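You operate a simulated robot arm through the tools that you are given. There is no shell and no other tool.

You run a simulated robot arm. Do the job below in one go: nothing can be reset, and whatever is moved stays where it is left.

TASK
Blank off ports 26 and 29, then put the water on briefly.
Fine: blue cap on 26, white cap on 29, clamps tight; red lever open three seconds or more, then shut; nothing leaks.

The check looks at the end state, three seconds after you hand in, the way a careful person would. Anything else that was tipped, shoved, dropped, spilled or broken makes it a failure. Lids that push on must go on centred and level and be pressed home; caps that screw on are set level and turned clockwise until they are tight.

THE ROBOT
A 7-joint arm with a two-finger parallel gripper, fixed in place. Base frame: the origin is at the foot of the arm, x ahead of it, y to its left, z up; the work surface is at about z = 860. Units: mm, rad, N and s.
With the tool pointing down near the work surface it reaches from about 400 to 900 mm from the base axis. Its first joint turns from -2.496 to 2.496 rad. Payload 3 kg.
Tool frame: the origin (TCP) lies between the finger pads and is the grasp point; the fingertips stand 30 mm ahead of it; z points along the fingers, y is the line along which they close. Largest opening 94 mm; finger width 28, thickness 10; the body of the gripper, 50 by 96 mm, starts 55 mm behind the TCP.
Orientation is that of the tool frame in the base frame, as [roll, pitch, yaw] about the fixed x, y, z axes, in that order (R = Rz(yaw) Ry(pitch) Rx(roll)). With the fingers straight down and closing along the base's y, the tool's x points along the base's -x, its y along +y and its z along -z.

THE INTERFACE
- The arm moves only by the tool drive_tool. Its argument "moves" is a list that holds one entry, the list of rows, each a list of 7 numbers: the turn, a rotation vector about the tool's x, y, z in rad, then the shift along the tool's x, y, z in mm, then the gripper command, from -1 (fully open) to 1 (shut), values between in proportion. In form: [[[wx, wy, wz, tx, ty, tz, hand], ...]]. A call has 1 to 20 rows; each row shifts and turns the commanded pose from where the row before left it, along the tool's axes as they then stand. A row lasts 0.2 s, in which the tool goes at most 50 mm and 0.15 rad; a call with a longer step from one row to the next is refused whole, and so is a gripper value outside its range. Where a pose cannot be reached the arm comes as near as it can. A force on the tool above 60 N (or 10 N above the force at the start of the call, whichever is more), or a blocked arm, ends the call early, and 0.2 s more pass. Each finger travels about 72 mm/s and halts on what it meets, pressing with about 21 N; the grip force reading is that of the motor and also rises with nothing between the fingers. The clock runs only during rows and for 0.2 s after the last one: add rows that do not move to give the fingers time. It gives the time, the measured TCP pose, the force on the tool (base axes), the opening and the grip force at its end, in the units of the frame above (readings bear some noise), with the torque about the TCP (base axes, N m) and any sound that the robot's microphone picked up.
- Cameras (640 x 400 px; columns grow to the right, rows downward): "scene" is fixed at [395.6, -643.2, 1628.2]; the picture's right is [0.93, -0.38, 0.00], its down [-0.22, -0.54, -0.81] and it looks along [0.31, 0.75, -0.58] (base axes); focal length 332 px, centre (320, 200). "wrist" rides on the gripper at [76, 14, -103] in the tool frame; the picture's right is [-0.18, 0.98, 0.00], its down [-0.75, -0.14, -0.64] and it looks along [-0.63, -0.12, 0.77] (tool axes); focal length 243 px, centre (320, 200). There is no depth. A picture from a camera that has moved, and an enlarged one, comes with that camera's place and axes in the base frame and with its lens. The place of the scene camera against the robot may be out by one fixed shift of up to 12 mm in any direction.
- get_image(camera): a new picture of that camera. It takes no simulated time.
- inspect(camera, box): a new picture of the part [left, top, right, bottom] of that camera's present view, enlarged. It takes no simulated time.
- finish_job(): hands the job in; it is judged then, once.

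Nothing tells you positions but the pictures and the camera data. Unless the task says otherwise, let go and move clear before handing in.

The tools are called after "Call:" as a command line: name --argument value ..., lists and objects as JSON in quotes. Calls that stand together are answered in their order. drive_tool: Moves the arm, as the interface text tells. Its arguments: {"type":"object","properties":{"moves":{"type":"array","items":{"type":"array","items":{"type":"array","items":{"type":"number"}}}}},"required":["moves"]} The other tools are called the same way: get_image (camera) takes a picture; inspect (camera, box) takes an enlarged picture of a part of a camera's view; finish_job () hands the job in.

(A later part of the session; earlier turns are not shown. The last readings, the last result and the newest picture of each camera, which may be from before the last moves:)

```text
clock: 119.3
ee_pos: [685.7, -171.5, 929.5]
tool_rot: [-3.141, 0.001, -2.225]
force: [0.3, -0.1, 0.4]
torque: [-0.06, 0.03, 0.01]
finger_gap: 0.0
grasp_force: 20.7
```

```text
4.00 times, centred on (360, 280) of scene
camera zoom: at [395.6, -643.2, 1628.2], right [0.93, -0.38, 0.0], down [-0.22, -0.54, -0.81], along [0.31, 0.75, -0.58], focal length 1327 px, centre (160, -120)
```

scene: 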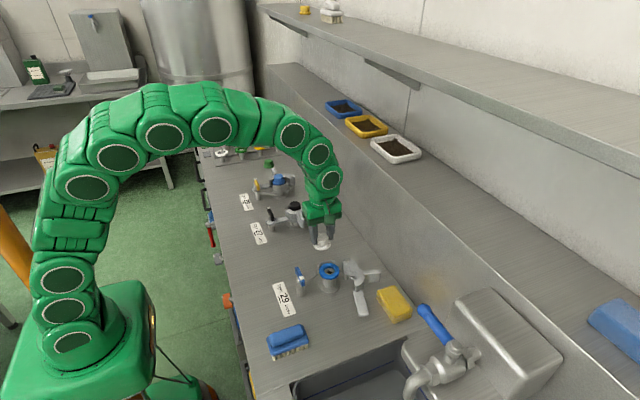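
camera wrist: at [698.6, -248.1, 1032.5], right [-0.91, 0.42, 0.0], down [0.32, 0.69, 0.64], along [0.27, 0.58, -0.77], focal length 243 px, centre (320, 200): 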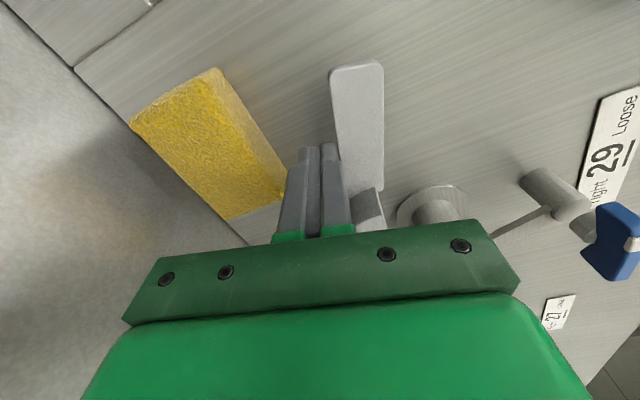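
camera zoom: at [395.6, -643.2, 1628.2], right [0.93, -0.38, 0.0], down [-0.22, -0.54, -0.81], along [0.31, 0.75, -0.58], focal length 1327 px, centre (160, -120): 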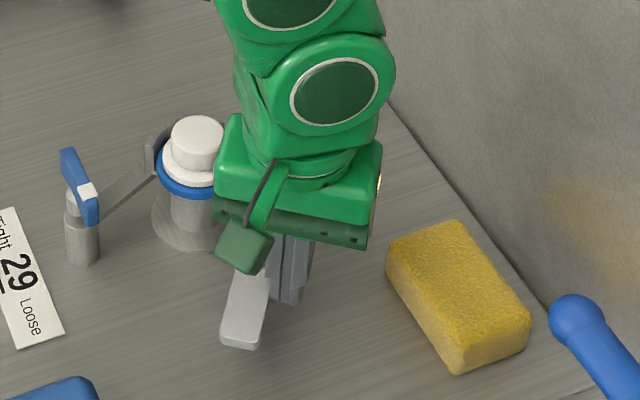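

Call:
drive_tool --moves '[[[0, 0, 0.08, 2.55, 9.15, 0, 1], [0, 0, 0.08, 2.55, 9.15, 0, 1], [0, 0, 0.08, 2.55, 9.15, 0, 1], [0, 0, 0.08, 2.55, 9.15, 0, 1], [0, 0, 0.08, 2.55, 9.15, 0, 1], [0, 0, 0.08, 2.55, 9.15, 0, 1], [0, 0, 0.08, 2.55, 9.15, 0, 1], [0, 0, 0, 0, 0, 0, 1]]]'

Call:
inspect --camera "scene" --box '[290, 240, 390, 320]'

Call:
get_image --camera "wrist"

```text
clock: 121.1
ee_pos: [632.3, -132.6, 929.9]
tool_rot: [-3.141, 0.0, -2.781]
force: [0.2, 0.8, -0.1]
torque: [0.01, 0.0, -0.02]
finger_gap: 0.2
grasp_force: 21.1
```

```text
5.00 times, centred on (340, 280) of scene
camera zoom: at [395.6, -643.2, 1628.2], right [0.93, -0.38, 0.0], down [-0.22, -0.54, -0.81], along [0.31, 0.75, -0.58], focal length 1659 px, centre (220, -200)
```

zoom: 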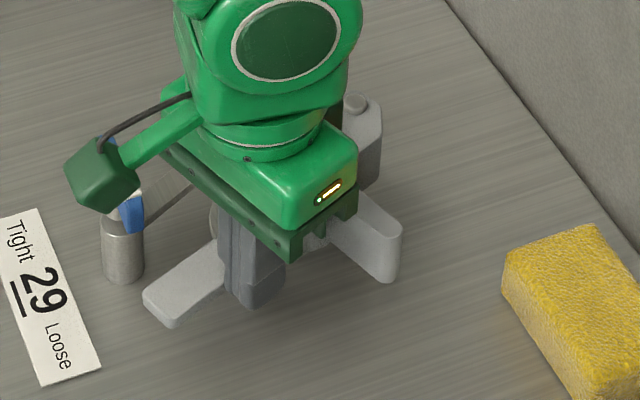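

```text
taken
camera wrist: at [554.2, -145.7, 1032.3], right [-0.17, 0.98, 0.0], down [0.75, 0.13, 0.64], along [0.63, 0.11, -0.77], focal length 243 px, centre (320, 200)
```

wrist: 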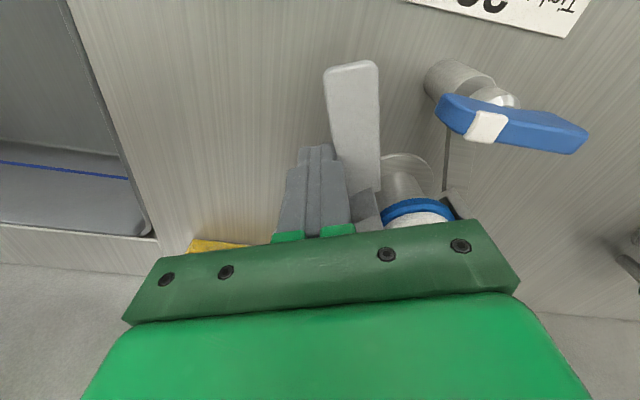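

Call:
drive_tool --moves '[[[0, 0, 0.08, 2.55, 9.15, 0, 1], [0, 0, 0.08, 2.55, 9.15, 0, 1], [0, 0, 0.08, 2.55, 9.15, 0, 1], [0, 0, 0.04, 1.3, 4.6, 0, 1], [0, 0, 0, 0, 0, 0, 1]]]'

Call:
get_image --camera "wrist"

```text
clock: 122.3
ee_pos: [615.5, -103.9, 930.3]
tool_rot: [3.14, 0.002, -3.063]
force: [0.1, -0.5, 0.0]
torque: [0.05, 0.03, -0.03]
finger_gap: 0.0
grasp_force: 21.3
```

```text
taken
camera wrist: at [537.3, -94.6, 1032.3], right [0.11, 0.99, 0.0], down [0.76, -0.08, 0.64], along [0.64, -0.07, -0.77], focal length 243 px, centre (320, 200)
```

wrist: 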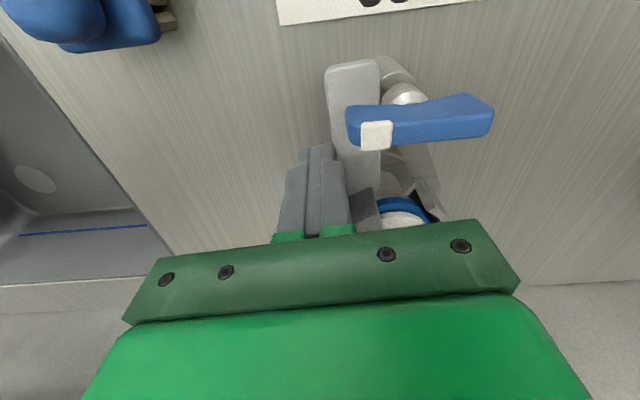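

Call:
drive_tool --moves '[[[0, 0, 0.04, 0.5, 3, 0, 1], [0, 0, 0.03, 0, 2.5, 0, 1], [0, 0, 0, 0, 2, 0, 1], [0, 0, 0, 0, 0, 0, 1]]]'

Call:
drive_tool --moves '[[[0, 0, 0, 0, 2, 0, 1], [0, 0, 0, 0, 0, 0, 1]]]'

```text
clock: 123.3
ee_pos: [614.0, -97.4, 930.6]
tool_rot: [-3.14, 0.003, -3.131]
force: [-1.6, -8.0, 1.0]
torque: [-0.19, 0.02, -0.08]
finger_gap: 0.2
grasp_force: 21.1
```

```text
clock: 123.9
ee_pos: [615.1, -95.6, 929.9]
tool_rot: [-3.141, 0.001, -3.132]
force: [-5.1, -41.2, 8.4]
torque: [-0.93, 0.09, -0.39]
finger_gap: 0.2
grasp_force: 20.3
```

Resistance of about 41 N at the mirrored closed position means clamp 29 is shut. I'll back off, lift, and turn the hand to take the blue lever.

Call:
drive_tool --moves '[[[0, 0, 0, 0, -4, 0, 1], [0, 0, 0, 0, -6, -10, 1], [0, 0, 0, 0, 0, -30, 1], [0, 0, 0, 0, 0, -40, 0.5], [0, 0, -0.142, 0, 0, 0, 0.15], [0, 0, -0.142, 0, 0, 0, 0.15], [0, 0, -0.142, 0, 0, 0, 0.15], [0, 0, -0.142, 0, 0, 0, 0.15], [0, 0, -0.142, 0, 0, 0, 0.15], [0, 0, -0.142, 0, 0, 0, 0.15], [0, 0, -0.142, 0, 0, 0, 0.15], [0, 0, -0.142, 0, 0, 0, 0.15], [0, 0, -0.142, 0, 0, 0, 0.15], [0, 0, -0.142, 0, 0, 0, 0.15], [0, 0, -0.141, 0, 0, 0, 0.15], [0, 0, 0, -10, 10, 0, 0.15], [0, 0, 0, -17, 12, 0, 0.15], [0, 0, 0, -18, 12, 0, 0.15], [0, 0, 0, 0, 0, 12, 0.15], [0, 0, 0, 0, 0, 0, 0.15]]]'

Call:
get_image --camera "wrist"

Call:
inspect --camera "wrist" --box '[230, 80, 410, 220]'

Call:
inspect --camera "scene" --box '[290, 240, 390, 320]'

```text
clock: 128.1
ee_pos: [580.7, -58.9, 998.6]
tool_rot: [-3.139, 0.0, -1.571]
force: [-0.2, 0.7, -0.1]
torque: [0.03, 0.03, -0.02]
finger_gap: 40.2
grasp_force: 0.1
```

```text
taken
camera wrist: at [565.8, -134.8, 1100.6], right [-0.98, 0.18, 0.0], down [0.14, 0.75, 0.64], along [0.12, 0.63, -0.77], focal length 243 px, centre (320, 200)
```

wrist: 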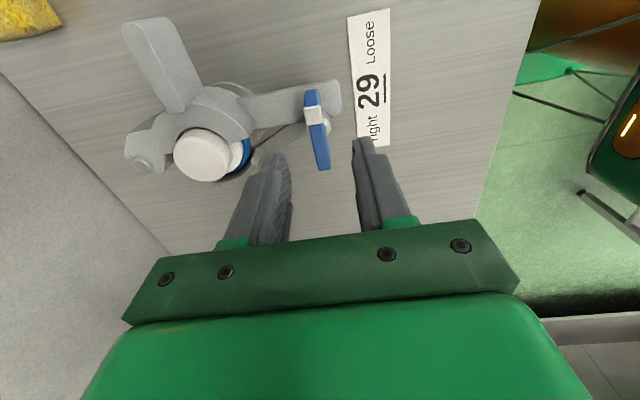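

```text
2.86 times, centred on (320, 150) of wrist
camera zoom: at [565.8, -134.8, 1100.6], right [-0.98, 0.18, 0.0], down [0.14, 0.75, 0.64], along [0.12, 0.63, -0.77], focal length 693 px, centre (320, 343)
```

zoom: 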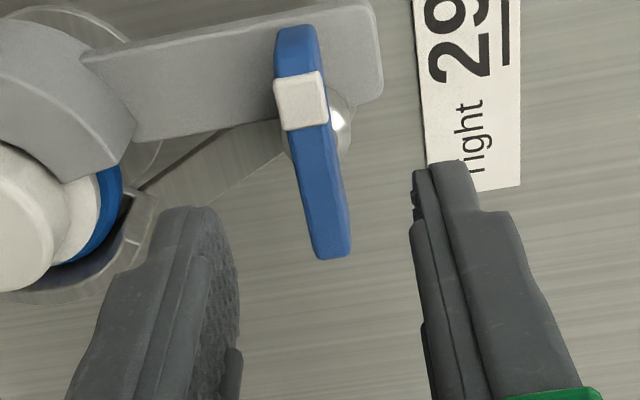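

```text
5.00 times, centred on (340, 280) of scene
camera zoom: at [395.6, -643.2, 1628.2], right [0.93, -0.38, 0.0], down [-0.22, -0.54, -0.81], along [0.31, 0.75, -0.58], focal length 1659 px, centre (220, -200)
```

zoom: 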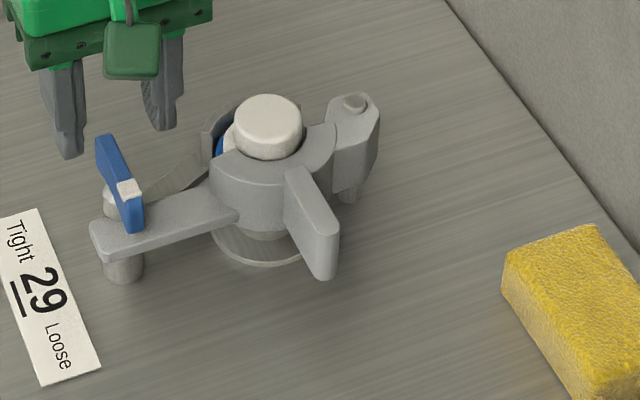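

Clamp 29 now looks just like port 27's. I'll lower onto the blue lever and turn it clockwise with a loose grip, as before.

Call:
drive_tool --moves '[[[0, 0, 0, 1, -0.8, 10, 0.15], [0, 0, 0, 0, 0, 12, 0.15], [0, 0, 0, 0, 0, 12, 0.15], [0, 0, 0, 0, 0, 8.5, 0.15], [0, 0, 0, 0, 0, 0, 0.5], [0, 0, 0, 0, 0, 0, 0.72], [0, 0, 0, 0, 0, 0, 0.72], [0, 0, 0, 0, 0, 0, 0.72]]]'

Call:
inspect --camera "wrist" --box '[230, 80, 410, 220]'

```text
clock: 129.9
ee_pos: [581.0, -60.2, 955.5]
tool_rot: [3.141, 0.003, -1.57]
force: [-0.6, -0.1, -0.5]
torque: [-0.02, -0.01, 0.0]
finger_gap: 13.2
grasp_force: 0.3
```

```text
2.86 times, centred on (320, 150) of wrist
camera zoom: at [566.1, -136.2, 1058.3], right [-0.98, 0.18, 0.0], down [0.14, 0.75, 0.64], along [0.12, 0.63, -0.77], focal length 693 px, centre (320, 343)
```

zoom: 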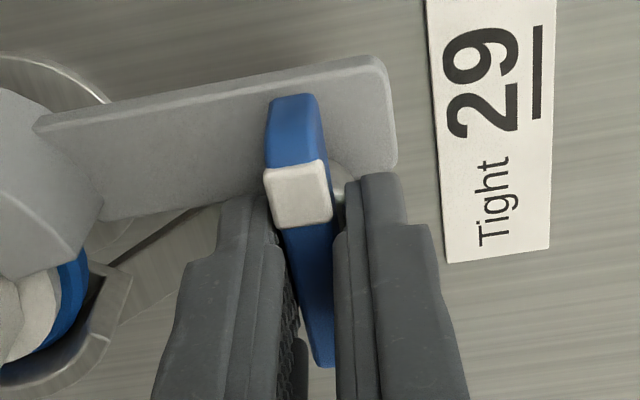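

Call:
drive_tool --moves '[[[0, 0, 0.1, 0, 0, 0, 0.74], [0, 0, 0.1, 0, 0, 0, 0.74], [0, 0, 0.1, 0, 0, 0, 0.74], [0, 0, 0.1, 0, 0, 0, 0.74], [0, 0, 0.1, 0, 0, 0, 0.74], [0, 0, 0.1, 0, 0, 0, 0.74], [0, 0, 0.1, 0, 0, 0, 0.74], [0, 0, 0.1, 0, 0, 0, 0.74], [0, 0, 0.1, 0, 0, 0, 0.74], [0, 0, 0.1, 0, 0, 0, 0.74], [0, 0, 0.1, 0, 0, 0, 0.74], [0, 0, 0.1, 0, 0, 0, 0.74], [0, 0, 0, 0, 0, 0, 0.74]]]'

Call:
inspect --camera "wrist" --box '[230, 80, 410, 220]'

```text
clock: 132.7
ee_pos: [582.5, -60.1, 957.4]
tool_rot: [3.142, 0.003, -2.773]
force: [0.8, -2.0, -0.9]
torque: [0.0, -0.04, 0.0]
finger_gap: 13.5
grasp_force: 1.2
```

```text
2.86 times, centred on (320, 150) of wrist
camera zoom: at [504.7, -73.8, 1058.4], right [-0.18, 0.98, 0.0], down [0.75, 0.14, 0.64], along [0.63, 0.12, -0.77], focal length 693 px, centre (320, 343)
```

zoom: 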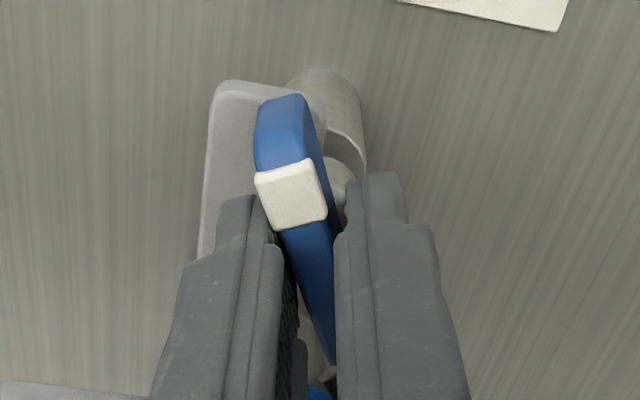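

Call:
drive_tool --moves '[[[0, 0, 0.1, 0, 0, 0, 0.76], [0, 0, 0.1, 0, 0, 0, 0.76], [0, 0, 0.1, 0, 0, 0, 0.76], [0, 0, 0.1, 0, 0, 0, 0.76], [0, 0, 0.1, 0, 0, 0, 0.76], [0, 0, 0.1, 0, 0, 0, 0.76], [0, 0, 0.1, 0, 0, 0, 0.76], [0, 0, 0.1, 0, 0, 0, 0.76], [0, 0, 0.1, 0, 0, 0, 0.76], [0, 0, 0.1, 0, 0, 0, 0.76], [0, 0, 0.1, 0, 0, 0, 0.76], [0, 0, 0.1, 0, 0, 0, 0.76], [0, 0, 0.1, 0, 0, 0, 0.78], [0, 0, 0.1, 0, 0, 0, 0.78], [0, 0, 0.1, 0, 0, 0, 0.78], [0, 0, 0.1, 0, 0, 0, 0.78], [0, 0, 0.1, 0, 0, 0, 0.78], [0, 0, 0.1, 0, 0, 0, 0.78], [0, 0, 0, 0, 0, 0, 0.78]]]'

Call:
inspect --camera "wrist" --box '[230, 80, 410, 220]'

Call:
inspect --camera "scene" --box '[280, 240, 380, 320]'

```text
clock: 136.7
ee_pos: [581.5, -62.4, 954.7]
tool_rot: [3.14, 0.001, 1.711]
force: [2.8, -0.4, 0.1]
torque: [-0.05, 0.0, 0.02]
finger_gap: 11.3
grasp_force: 0.6
```

```text
2.86 times, centred on (320, 150) of wrist
camera zoom: at [584.2, 17.2, 1057.9], right [1.0, -0.04, 0.0], down [-0.03, -0.77, 0.64], along [-0.03, -0.64, -0.77], focal length 693 px, centre (320, 343)
```

zoom: 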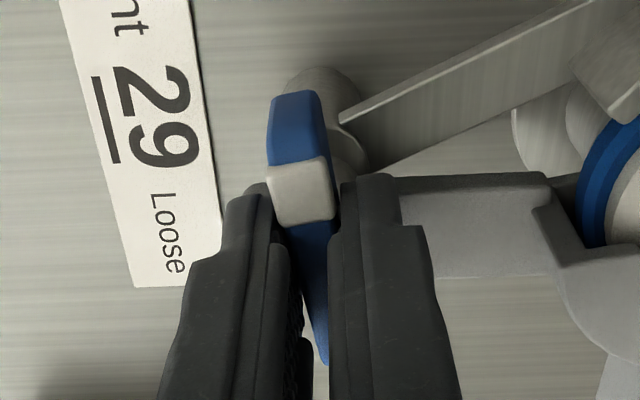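

```text
5.00 times, centred on (330, 280) of scene
camera zoom: at [395.6, -643.2, 1628.2], right [0.93, -0.38, 0.0], down [-0.22, -0.54, -0.81], along [0.31, 0.75, -0.58], focal length 1659 px, centre (270, -200)
```

zoom: 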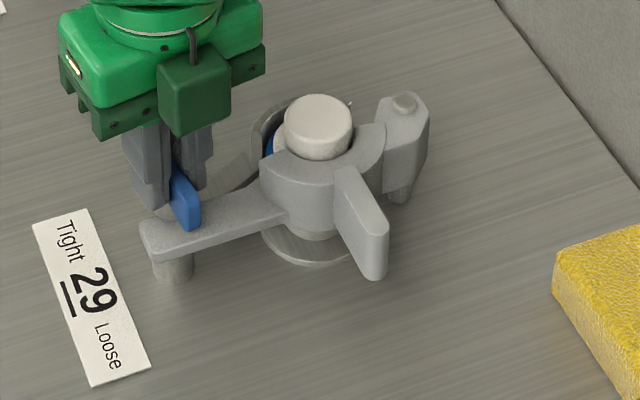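

Call:
drive_tool --moves '[[[0, 0, 0.08, 0, 0, 0, 0.8], [0, 0, 0.08, 0, 0, 0, 0.8], [0, 0, 0.06, 0, 0, 0, 0.8], [0, 0, 0, 0, 0, 0, 0.8]]]'

Call:
drive_tool --moves '[[[0, 0, 0.06, 0, 0, 0, 1], [0, 0, 0.03, 0, 0, 0, 1], [0, 0, 0, 0, 0, 0, 1]]]'

Call:
inspect --camera "wrist" --box '[230, 80, 410, 220]'

```text
clock: 137.7
ee_pos: [581.4, -60.7, 954.7]
tool_rot: [3.138, -0.002, 1.493]
force: [8.0, 4.2, -2.1]
torque: [0.04, -0.09, 0.15]
finger_gap: 13.8
grasp_force: 4.0
```

```text
clock: 138.5
ee_pos: [582.9, -60.3, 955.5]
tool_rot: [3.14, 0.0, 1.404]
force: [28.2, 12.8, -15.2]
torque: [-0.28, -0.51, 1.43]
finger_gap: 14.2
grasp_force: 45.1
```

```text
2.86 times, centred on (320, 150) of wrist
camera zoom: at [607.8, 13.3, 1058.3], right [0.94, -0.35, 0.0], down [-0.27, -0.72, 0.64], along [-0.22, -0.6, -0.77], focal length 693 px, centre (320, 343)
```

zoom: 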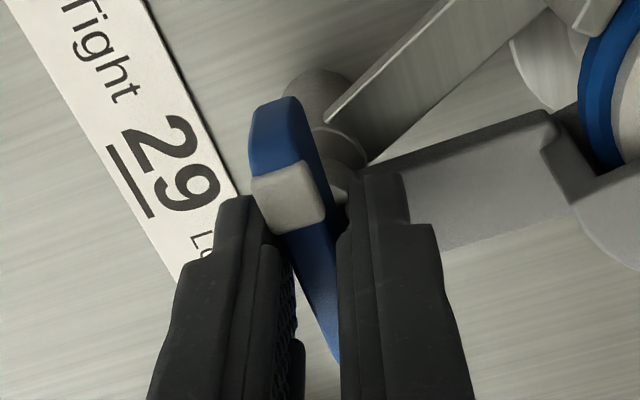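

The blue lever has also reached its stop at 1.43 N m. I'll release, lift and check, then go and look at the red water lever.

Call:
drive_tool --moves '[[[0, 0, -0.1, 0, 0, 0, 0.8], [0, 0, -0.06, 0, 0, 0, 0.5], [0, 0, 0, 0, 0, 0, 0.1], [0, 0, 0, 0, 0, -15, 0.1], [0, 0, 0, 0, 0, -25, 0.1], [0, 0, 0, 0, 0, -35, 0.1], [0, 0, -0.145, 0, 0, 0, 0.5], [0, 0, -0.145, 0, 0, 0, 1], [0, 0, -0.145, 0, 0, 0, 1], [0, 0, -0.145, 0, 0, 0, 1], [0, 0, -0.145, 0, 0, 0, 1], [0, 0, -0.145, 0, 0, 0, 1], [0, 0, -0.145, 0, 0, 0, 1], [0, 0, -0.145, 0, 0, 0, 1], [0, 0, -0.145, 0, 0, 0, 1], [0, 0, -0.145, 0, 0, 0, 1], [0, 0, -0.127, 0, 0, 0, 1], [0, 0, 0, 0, 0, 0, 1]]]'

Call:
inspect --camera "scene" --box '[280, 240, 380, 320]'

Call:
get_image --camera "wrist"

```text
clock: 142.3
ee_pos: [582.8, -59.8, 1030.2]
tool_rot: [3.141, -0.001, 3.141]
force: [0.8, 0.5, 0.0]
torque: [-0.02, 0.01, -0.03]
finger_gap: 0.0
grasp_force: 21.0
```

```text
5.00 times, centred on (330, 280) of scene
camera zoom: at [395.6, -643.2, 1628.2], right [0.93, -0.38, 0.0], down [-0.22, -0.54, -0.81], along [0.31, 0.75, -0.58], focal length 1659 px, centre (270, -200)
```

zoom: 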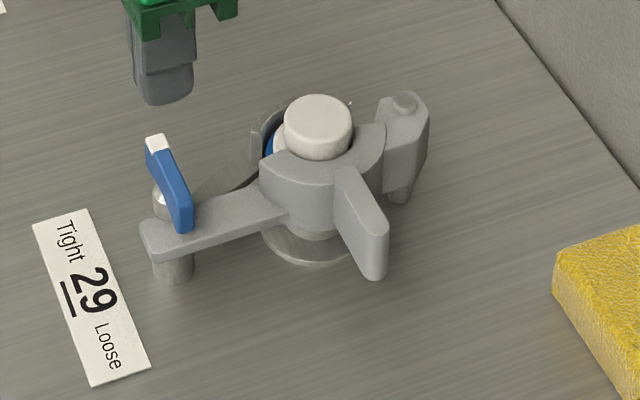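

```text
taken
camera wrist: at [504.4, -46.0, 1133.4], right [0.18, 0.98, 0.0], down [0.75, -0.14, 0.64], along [0.63, -0.12, -0.77], focal length 243 px, centre (320, 200)
```

wrist: 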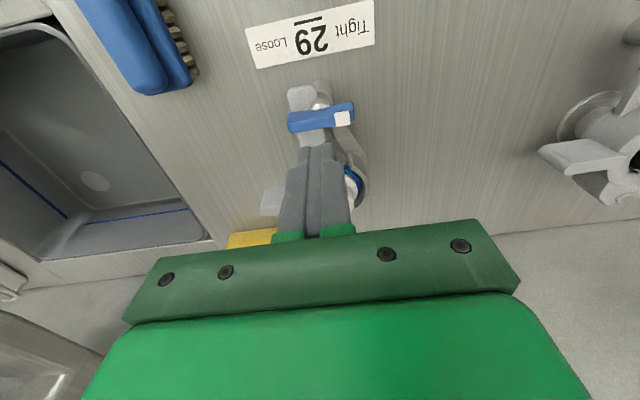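

Both levers now point to Tight. I'll move in front of the bench to get a frontal look at the red lever.

Call:
drive_tool --moves '[[[0, 0, 0, 23.5, 36.5, 0, 1], [0, 0, 0, 23.5, 36.5, 0, 1], [0, 0, 0, 23.5, 36.5, 0, 1], [0, 0, 0, 23.5, 36.5, 0, 1], [0, 0, 0, 23.5, 36.5, 0, 1], [0, 0, 0, 23.5, 36.5, 0, 1], [0, 0, 0, 23.5, 36.5, 0, 1], [0, 0, 0, 23.5, 36.5, 0, 1], [0, 0, 0, 23.5, 36.5, 0, 1], [0, 0, 0, 23.5, 36.5, 0, 1], [0, 0, 0, 23.5, 36.5, 0, 1], [0, 0, 0, 23.5, 36.5, 0, 1], [0, 0, 0, 0, 0, 0, 1]]]'

Call:
get_image --camera "wrist"

Call:
get_image --camera "scene"

```text
clock: 145.1
ee_pos: [300.4, 378.6, 1029.6]
tool_rot: [3.141, 0.001, 3.138]
force: [0.1, -0.5, 0.3]
torque: [0.0, 0.0, 0.02]
finger_gap: 0.1
grasp_force: 21.0
```

```text
taken
camera wrist: at [223.6, 393.0, 1133.1], right [0.19, 0.98, 0.0], down [0.75, -0.14, 0.64], along [0.63, -0.12, -0.77], focal length 243 px, centre (320, 200)
```

wrist: 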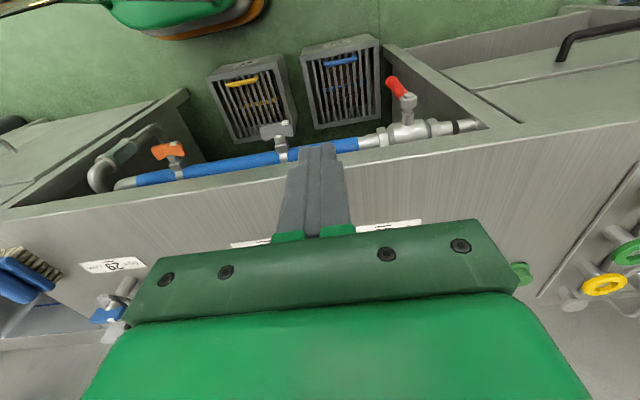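

```text
taken
```

scene: 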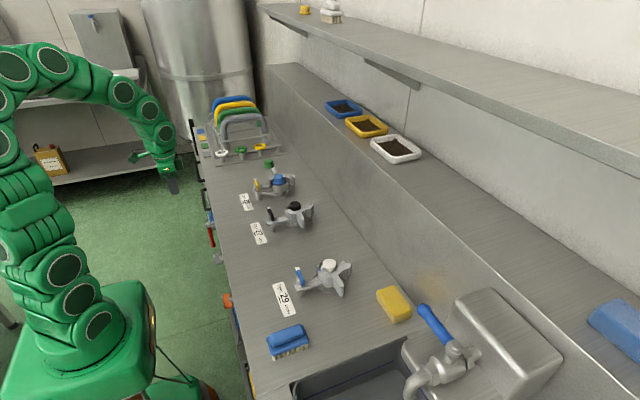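

Call:
inspect --camera "wrist" --box '[330, 50, 510, 170]'

Call:
inspect --camera "wrist" --box '[60, 90, 330, 220]'

```text
3.33 times, centred on (420, 110) of wrist
camera zoom: at [223.6, 393.0, 1133.1], right [0.19, 0.98, 0.0], down [0.75, -0.14, 0.64], along [0.63, -0.12, -0.77], focal length 809 px, centre (-13, 500)
```

zoom: 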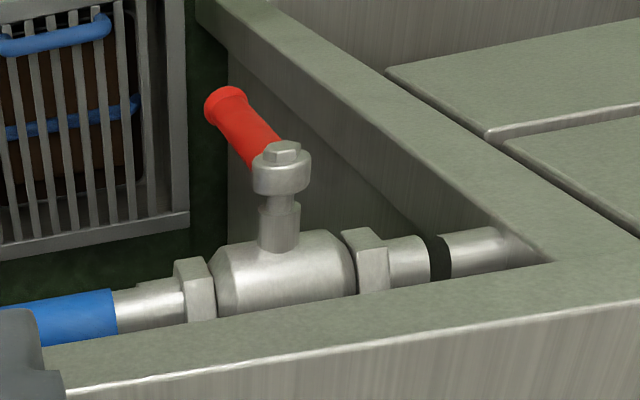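

```text
2.37 times, centred on (195, 155) of wrist
camera zoom: at [223.6, 393.0, 1133.1], right [0.19, 0.98, 0.0], down [0.75, -0.14, 0.64], along [0.63, -0.12, -0.77], focal length 575 px, centre (616, 307)
```

zoom: 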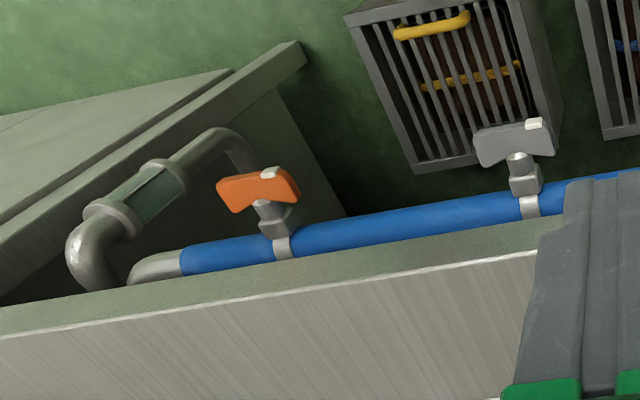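

The red lever hangs straight down from a hub at about (368, 507, 742), across the pipe, so it's shut. I'll lower the hand in front of the bench to see how far I can tilt it there.

Call:
drive_tool --moves '[[[0, 0, 0, 0, 32, 0, 1], [0, 0, 0, 0, 32, 0, 1], [0, 0, 0, 0, 32, 0, 1], [0, 0, 0, 0, 32, 0, 1], [0, 0, 0, 5, 0, 30, 1], [0, 0, 0, 5, 0, 30, 1], [0, 0, 0, 5, 0, 30, 1], [0, 0, 0, 5, 0, 30, 1], [0, 0, 0, 0, 0, 30, 1], [0, 0, 0, 0, 0, 30, 1], [0, 0, 0, 0, 0, 0, 1]]]'

Call:
get_image --camera "wrist"

Call:
get_image --camera "scene"

```text
clock: 147.5
ee_pos: [282.4, 506.3, 850.1]
tool_rot: [3.139, 0.003, 3.139]
force: [-0.2, 0.1, 0.5]
torque: [-0.01, 0.03, 0.0]
finger_gap: 0.0
grasp_force: 20.8
```

```text
taken
camera wrist: at [204.8, 521.2, 953.1], right [0.19, 0.98, 0.0], down [0.75, -0.14, 0.64], along [0.63, -0.12, -0.77], focal length 243 px, centre (320, 200)
```

wrist: 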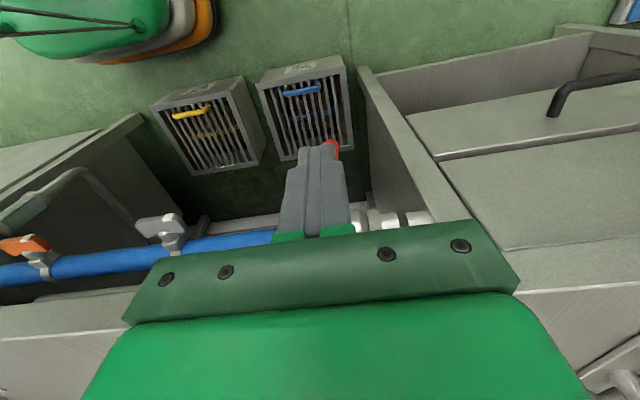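

```text
taken
```

scene: 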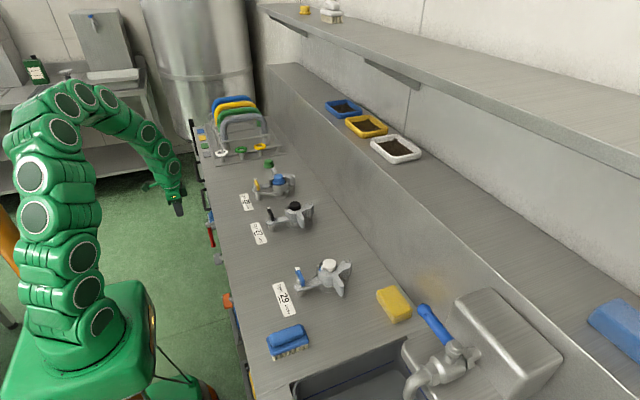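

Call:
drive_tool --moves '[[[0, -0.1, 0, 0, 0, 0, 1], [0, -0.1, 0, 0, 0, 0, 1], [0, -0.1, 0, 0, 0, 0, 1], [0, -0.1, 0, 0, 0, 0, 1], [0, -0.1, 0, 0, 0, 0, 1], [0, -0.1, 0, 0, 0, 0, 1], [0, 0, 0, 0, 0, 0, 1], [0, 0, 0, 0, 0, 0, 1]]]'

Call:
get_image --camera "wrist"

Call:
get_image --camera "scene"

```text
clock: 149.0
ee_pos: [286.6, 499.8, 839.1]
tool_rot: [3.063, 0.338, 2.875]
force: [-1.0, 0.0, -0.2]
torque: [-0.03, -0.01, 0.0]
finger_gap: 0.0
grasp_force: 21.3
stopped in row 7: the arm was blocked; the commanded pose is now the measured one
```

```text
taken
camera wrist: at [184.8, 533.8, 910.9], right [0.4, 0.91, 0.13], down [0.43, -0.32, 0.84], along [0.81, -0.28, -0.52], focal length 243 px, centre (320, 200)
```

wrist: 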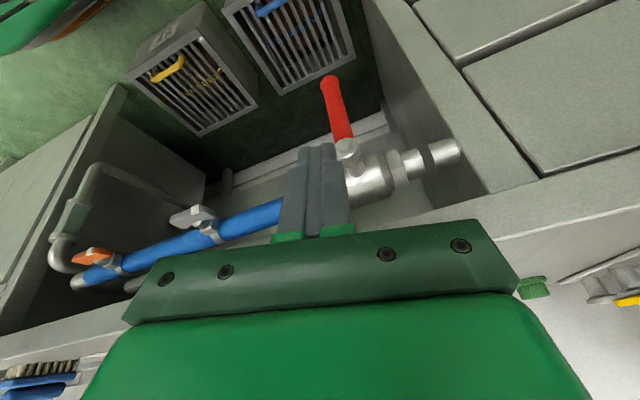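

```text
taken
```

scene: 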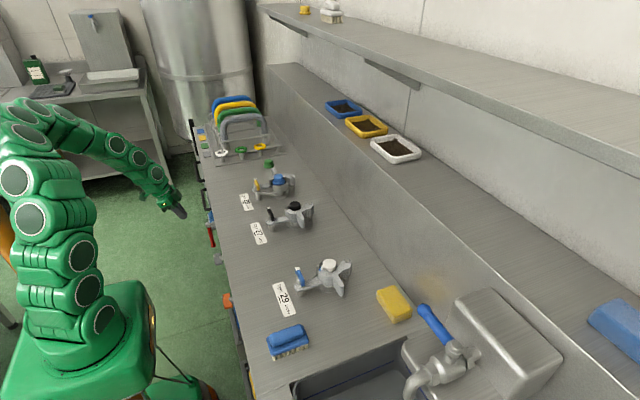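

Call:
inspect --camera "wrist" --box '[290, 50, 480, 230]'

Call:
inspect --camera "scene" --box '[190, 200, 250, 260]'

```text
2.22 times, centred on (385, 140) of wrist
camera zoom: at [184.8, 533.8, 910.9], right [0.4, 0.91, 0.13], down [0.43, -0.32, 0.84], along [0.81, -0.28, -0.52], focal length 539 px, centre (176, 333)
```

zoom: 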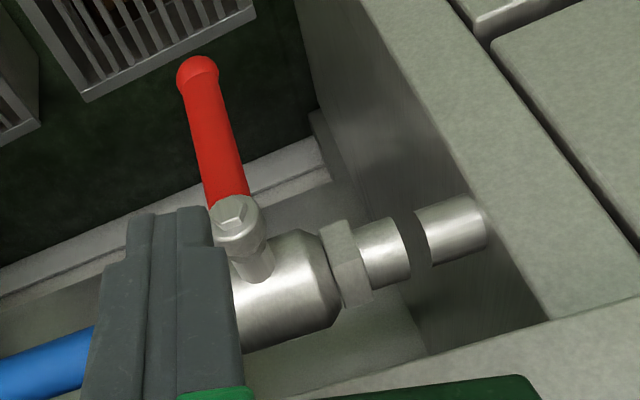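

```text
6.67 times, centred on (220, 230) of scene
camera zoom: at [395.6, -643.2, 1628.2], right [0.93, -0.38, 0.0], down [-0.22, -0.54, -0.81], along [0.31, 0.75, -0.58], focal length 2212 px, centre (987, 0)
```

zoom: 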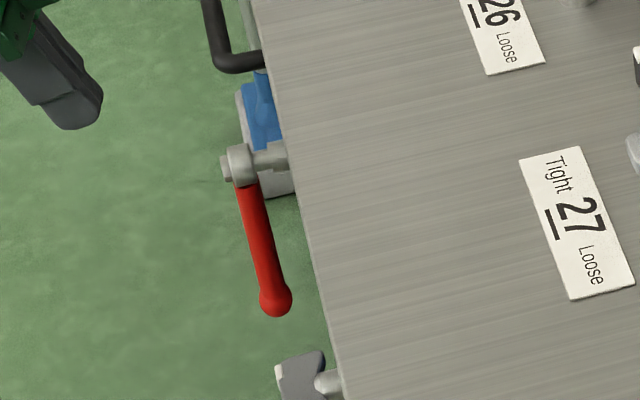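

I plan to pinch the red lever front-to-back (along x) with the hand tilted outward. That lets the lever pivot between the pads while the arm follows its arc. First I'll test that tilt here, clear of everything.

Call:
drive_tool --moves '[[[-0.03676, -0.02807, -0.1338, 0, 0, 0, 1], [-0.03676, -0.02807, -0.1338, 0, 0, 0, 0.5], [-0.03676, -0.02807, -0.1338, 0, 0, 0, 0.3], [-0.03676, -0.02807, -0.1338, 0, 0, 0, 0.3], [-0.03676, -0.02807, -0.1338, 0, 0, 0, 0.3], [-0.03676, -0.02807, -0.1338, 0, 0, 0, 0.3], [-0.03676, -0.02807, -0.1338, 0, 0, 0, 0.3], [-0.03676, -0.02807, -0.1338, 0, 0, 0, 0.3], [-0.03676, -0.02807, -0.1338, 0, 0, 0, 0.3], [-0.03676, -0.02807, -0.1338, 0, 0, 0, 0.3], [-0.03676, -0.02807, -0.1338, 0, 0, 0, 0.3], [-0.03676, -0.02807, -0.1338, 0, 0, 0, 0.3], [0, 0, 0, 0, 0, 0, 0.3], [0, 0, 0, 0, 0, 0, 0.3]]]'

Call:
get_image --camera "wrist"

Call:
get_image --camera "scene"

```text
clock: 152.0
ee_pos: [284.5, 501.6, 841.0]
tool_rot: [-2.795, 0.517, -1.557]
force: [-0.2, 0.3, -0.2]
torque: [-0.02, 0.0, -0.03]
finger_gap: 32.8
grasp_force: 0.1
```

```text
taken
camera wrist: at [236.5, 390.1, 882.9], right [-0.93, 0.32, -0.2], down [-0.09, 0.33, 0.94], along [0.36, 0.89, -0.28], focal length 243 px, centre (320, 200)
```

wrist: 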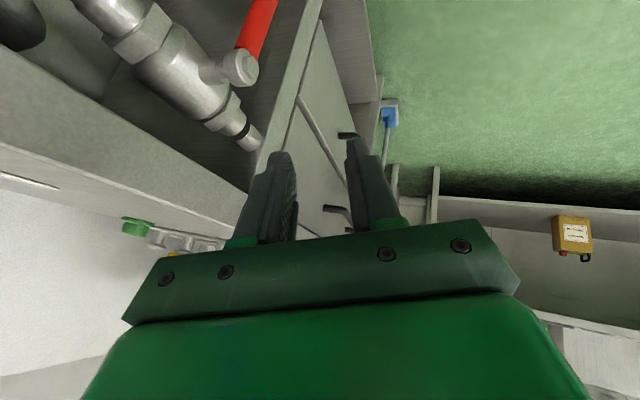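

```text
taken
```

scene: 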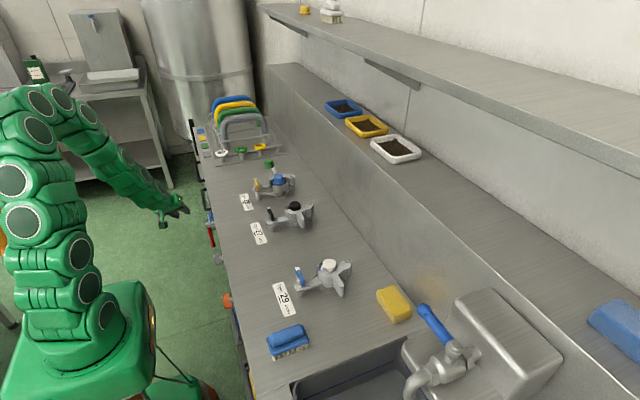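

The outward tilt works. I'll add a little more so the gripper body clears the lever and hub.

Call:
drive_tool --moves '[[[0, -0.085, 0, 0, 0, 0, 0], [0, -0.085, 0, 0, 0, 0, -0.06], [0, 0, 0, 0, 0, 0, -0.06], [0, 0, 0, 0, 0, 0, -0.06]]]'

```text
clock: 153.0
ee_pos: [294.4, 527.3, 841.1]
tool_rot: [-2.75, 0.675, -1.485]
force: [-0.3, 1.2, 0.1]
torque: [0.01, 0.0, 0.01]
finger_gap: 49.9
grasp_force: 0.1
out of reach, approached as far as the arm can: row 2
```

Call:
drive_tool --moves '[[[0, 0, 0, 21.03, 7.19, 18.6, -0.06], [0, 0, 0, 21.03, 7.19, 18.6, -0.06], [0, 0, 0, 21.03, 7.19, 18.6, -0.06], [0, 0, 0, 21.03, 7.19, 18.6, -0.06], [0, 0, 0, 21.03, 7.19, 18.6, -0.06], [0, 0, 0, 21.03, 7.19, 18.6, -0.06], [0, 0, 0, 21.03, 7.19, 18.6, -0.06], [0, 0, 0, 0, 0, 0, -0.06]]]'

Call:
get_image --camera "wrist"

Call:
get_image --camera "scene"

```text
clock: 154.8
ee_pos: [301.2, 500.1, 646.5]
tool_rot: [-2.751, 0.676, -1.485]
force: [0.4, -0.2, -0.2]
torque: [-0.01, 0.0, -0.01]
finger_gap: 49.9
grasp_force: 0.0
out of reach, approached as far as the arm can: row 1
```

```text
taken
camera wrist: at [258.7, 382.1, 670.3], right [-0.94, 0.3, -0.18], down [-0.13, 0.17, 0.98], along [0.32, 0.94, -0.12], focal length 243 px, centre (320, 200)
```

wrist: 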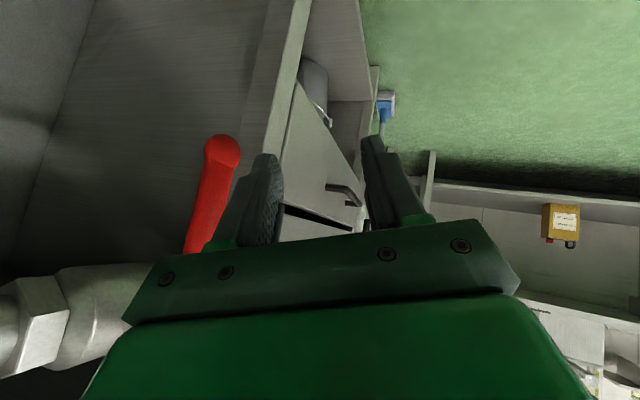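

```text
taken
```

scene: 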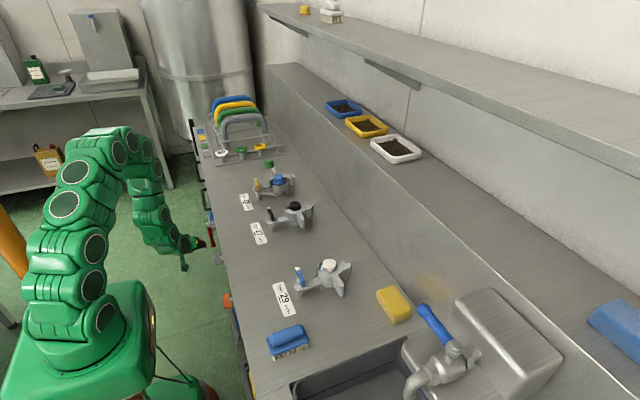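

Call:
drive_tool --moves '[[[0, 0, 0, 25.3, 7.3, 15.6, -0.06], [0, 0, 0, 25.3, 7.3, 15.6, -0.06], [0, 0, 0, 1.0, -14, 4.9, -0.06], [0, 0, 0, 1.0, -14, 4.9, -0.06], [0, 0, 0, 0, 0, 0, -0.06]]]'

Call:
get_image --camera "wrist"

Call:
inspect --camera "scene" --box '[150, 190, 260, 290]'

```text
clock: 156.0
ee_pos: [330.6, 484.2, 589.0]
tool_rot: [-2.752, 0.677, -1.484]
force: [0.4, -0.2, -0.2]
torque: [0.03, 0.02, -0.01]
finger_gap: 49.5
grasp_force: 0.2
```

```text
taken
camera wrist: at [287.9, 365.2, 612.4], right [-0.94, 0.3, -0.18], down [-0.13, 0.17, 0.98], along [0.32, 0.94, -0.12], focal length 243 px, centre (320, 200)
```

wrist: 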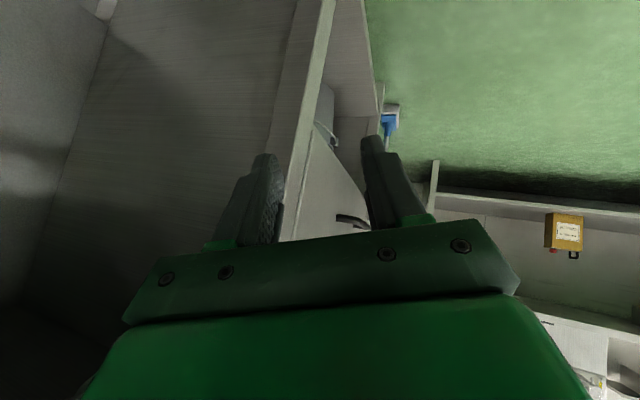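

```text
4.00 times, centred on (205, 240) of scene
camera zoom: at [395.6, -643.2, 1628.2], right [0.93, -0.38, 0.0], down [-0.22, -0.54, -0.81], along [0.31, 0.75, -0.58], focal length 1327 px, centre (780, 40)
```

zoom: 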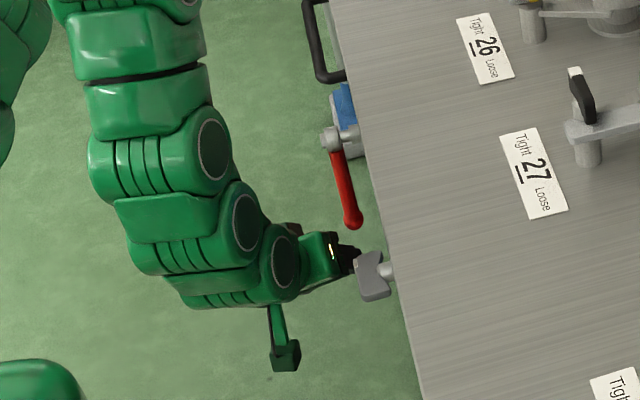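

Call:
drive_tool --moves '[[[0, 0, 0, 2.55, -20.5, 7, -0.06], [0, 0, 0, 2.55, -20.4, 6.9, -0.06], [0, 0, 0, 0, 0, 0, -0.06], [0, 0, 0, -14.3, -3.4, -8.55, -0.06], [0, 0, 0, -14.3, -3.4, -8.55, -0.06], [0, 0, 0, 0, 0, 0, -0.06]]]'

Call:
get_image --camera "wrist"

Call:
inspect --camera "scene" --box '[170, 190, 250, 270]'

```text
clock: 157.4
ee_pos: [372.5, 492.2, 622.4]
tool_rot: [-2.751, 0.677, -1.485]
force: [0.5, 0.3, 1.1]
torque: [-0.01, 0.0, 0.01]
finger_gap: 49.7
grasp_force: 0.0
```

```text
taken
camera wrist: at [330.1, 374.0, 643.8], right [-0.94, 0.3, -0.18], down [-0.13, 0.17, 0.98], along [0.32, 0.94, -0.12], focal length 243 px, centre (320, 200)
```

wrist: 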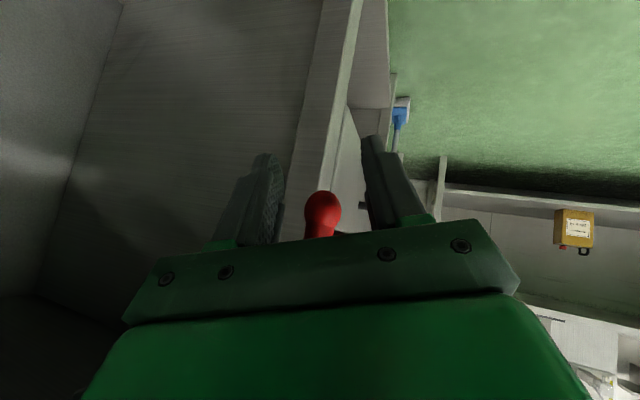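

```text
5.00 times, centred on (210, 230) of scene
camera zoom: at [395.6, -643.2, 1628.2], right [0.93, -0.38, 0.0], down [-0.22, -0.54, -0.81], along [0.31, 0.75, -0.58], focal length 1659 px, centre (870, 50)
```

zoom: 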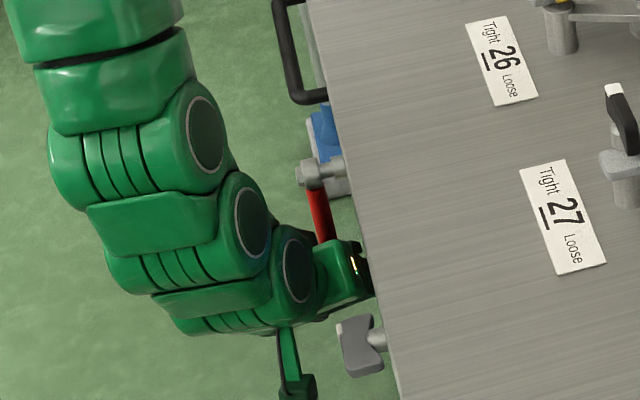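

The lever end is now between the fingers. I'll move up a bit further along it and grip.

Call:
drive_tool --moves '[[[0, 0, 0, -14.3, -3.4, -8.55, -0.06], [0, 0, 0, -12, -2.8, -7, -0.06], [0, 0, 0, 0, 0, 0, -0.06]]]'

Call:
get_image --camera "wrist"

Call:
inspect --camera "scene" --box '[170, 190, 250, 270]'

```text
clock: 158.2
ee_pos: [372.8, 503.2, 652.1]
tool_rot: [-2.751, 0.676, -1.486]
force: [0.4, 0.5, -0.6]
torque: [-0.02, 0.01, -0.03]
finger_gap: 49.8
grasp_force: 0.1
```

```text
taken
camera wrist: at [329.9, 383.2, 673.5], right [-0.94, 0.3, -0.18], down [-0.13, 0.17, 0.98], along [0.32, 0.94, -0.12], focal length 243 px, centre (320, 200)
```

wrist: 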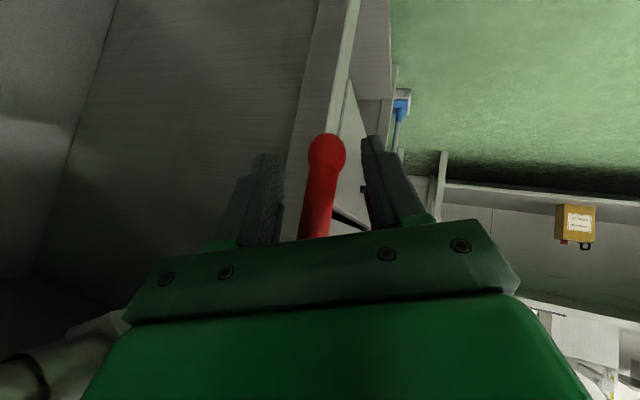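

```text
5.00 times, centred on (210, 230) of scene
camera zoom: at [395.6, -643.2, 1628.2], right [0.93, -0.38, 0.0], down [-0.22, -0.54, -0.81], along [0.31, 0.75, -0.58], focal length 1659 px, centre (870, 50)
```

zoom: 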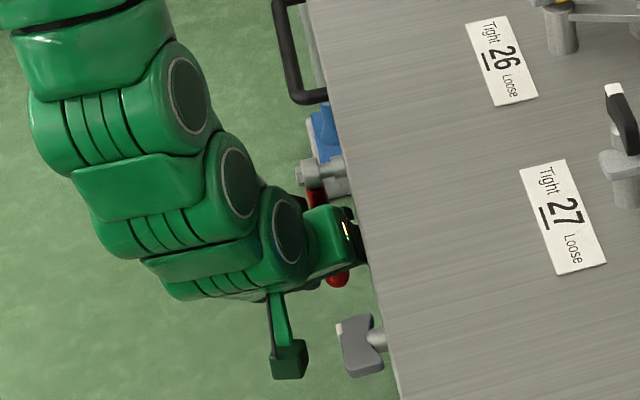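

Call:
drive_tool --moves '[[[0, 0, 0, 0, 0, 0, 0.2], [0, 0, 0, 0, 0, 0, 0.4], [0, 0, 0, 0, 0, 0, 0.5], [0, 0, 0, 0, 0, 0, 0.6]]]'

Call:
get_image --camera "wrist"

```text
clock: 159.2
ee_pos: [372.3, 502.7, 651.0]
tool_rot: [-2.753, 0.675, -1.484]
force: [-6.9, 0.7, 1.2]
torque: [0.0, 2.07, 0.3]
finger_gap: 31.9
grasp_force: 45.1
```

```text
taken
camera wrist: at [329.6, 383.1, 673.5], right [-0.94, 0.3, -0.18], down [-0.13, 0.17, 0.98], along [0.32, 0.94, -0.12], focal length 243 px, centre (320, 200)
```

wrist: 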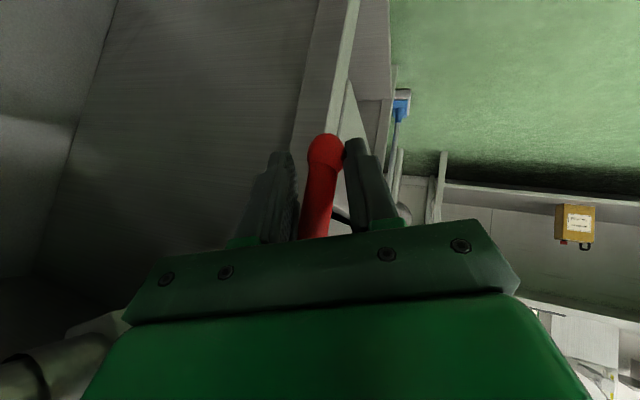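

The lever is skewed between the pads. I'll open, roll the hand about 25° so the pads line up with it, and re-grip.

Call:
drive_tool --moves '[[[0, 0, 0, 0, 0, 0, 0.1], [0, 0, 0, 0, 0, 0, -0.1], [0, 0, 0.111, 0, 0, 0, -0.1], [0, 0, 0.111, 0, 0, 0, -0.1], [0, 0, 0.111, 0, 0, 0, -0.1], [0, 0, 0.111, 0, 0, 0, -0.1], [0, 0, 0, 0, 0, 0, -0.1]]]'

Call:
get_image --camera "wrist"

```text
clock: 160.8
ee_pos: [372.0, 502.0, 651.0]
tool_rot: [3.141, 0.764, -2.069]
force: [-0.9, 1.0, 1.0]
torque: [-0.01, 0.01, 0.03]
finger_gap: 51.5
grasp_force: 0.1
```

```text
taken
camera wrist: at [298.9, 399.1, 672.5], right [-0.8, 0.59, 0.13], down [0.17, 0.02, 0.98], along [0.57, 0.81, -0.12], focal length 243 px, centre (320, 200)
```

wrist: 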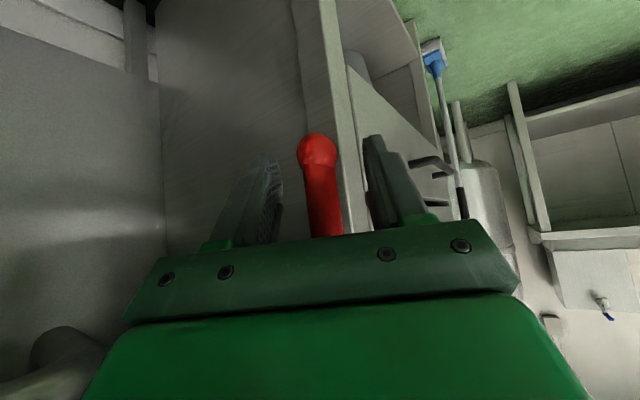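

Call:
drive_tool --moves '[[[0, 0, 0, 0, 0, 0, 0.2], [0, 0, 0, 0, 0, 0, 0.4], [0, 0, 0, 0, 0, 0, 0.6], [0, 0, 0, 0, 0, 0, 0.8], [0, 0, 0, 0, 0, 0, 0.8]]]'

Call:
get_image --camera "wrist"

```text
clock: 162.0
ee_pos: [371.3, 501.7, 651.4]
tool_rot: [-3.14, 0.765, -2.068]
force: [-9.9, 2.0, 2.8]
torque: [-0.12, -0.07, 0.2]
finger_gap: 21.5
grasp_force: 44.6
```

```text
taken
camera wrist: at [298.7, 399.1, 672.5], right [-0.8, 0.58, 0.13], down [0.17, 0.02, 0.98], along [0.57, 0.81, -0.12], focal length 243 px, centre (320, 200)
```

wrist: 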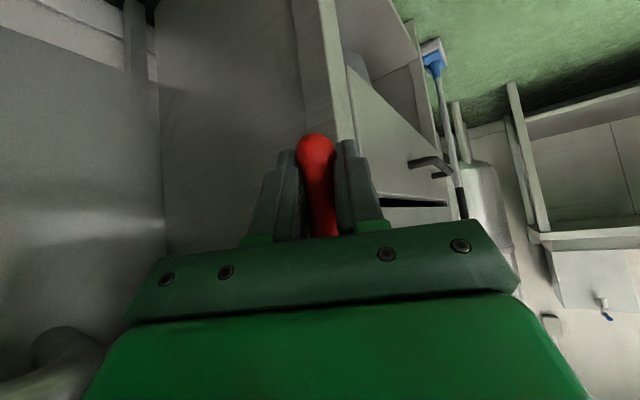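

The lever is firmly gripped. I'll make a small test move toward −y to find which way the valve opens.

Call:
drive_tool --moves '[[[0, 0, 0, 2.23, -1.75, -2.34, 0.9], [0, 0, 0, 2.23, -1.75, -2.34, 0.9], [0, 0, 0, 0, 0, 0, 0.9]]]'

Call:
inspect --camera "scene" --box '[170, 190, 250, 270]'

```text
clock: 162.8
ee_pos: [372.9, 495.7, 651.1]
tool_rot: [3.141, 0.766, -2.066]
force: [-14.9, 19.9, -1.6]
torque: [-1.78, -0.49, 0.3]
finger_gap: 22.0
grasp_force: 45.0
```

```text
5.00 times, centred on (210, 230) of scene
camera zoom: at [395.6, -643.2, 1628.2], right [0.93, -0.38, 0.0], down [-0.22, -0.54, -0.81], along [0.31, 0.75, -0.58], focal length 1659 px, centre (870, 50)
```

zoom: 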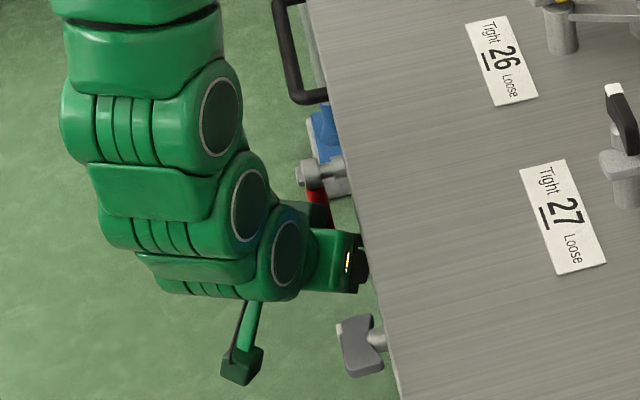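

Call:
drive_tool --moves '[[[0, 0, 0, 2.7, -2.1, -2.9, 1], [0, 0, 0, 0, 0, 0, 1]]]'

Call:
get_image --camera "wrist"

```text
clock: 163.4
ee_pos: [371.6, 491.4, 652.2]
tool_rot: [3.141, 0.766, -2.069]
force: [-20.0, 19.3, 12.0]
torque: [-1.54, -0.47, 0.37]
finger_gap: 22.5
grasp_force: 44.7
```

```text
taken
camera wrist: at [298.4, 387.5, 673.1], right [-0.8, 0.58, 0.13], down [0.17, 0.02, 0.99], along [0.57, 0.81, -0.12], focal length 243 px, centre (320, 200)
```

wrist: 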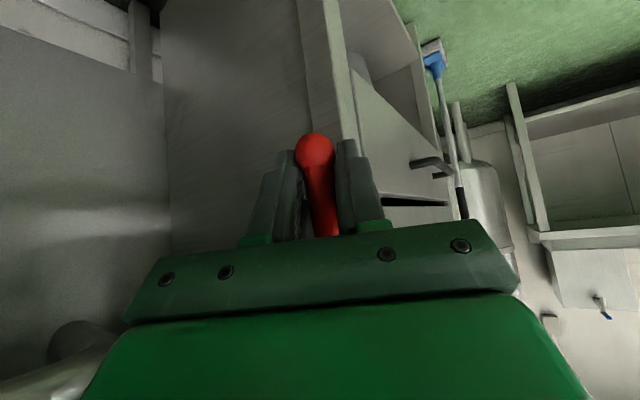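

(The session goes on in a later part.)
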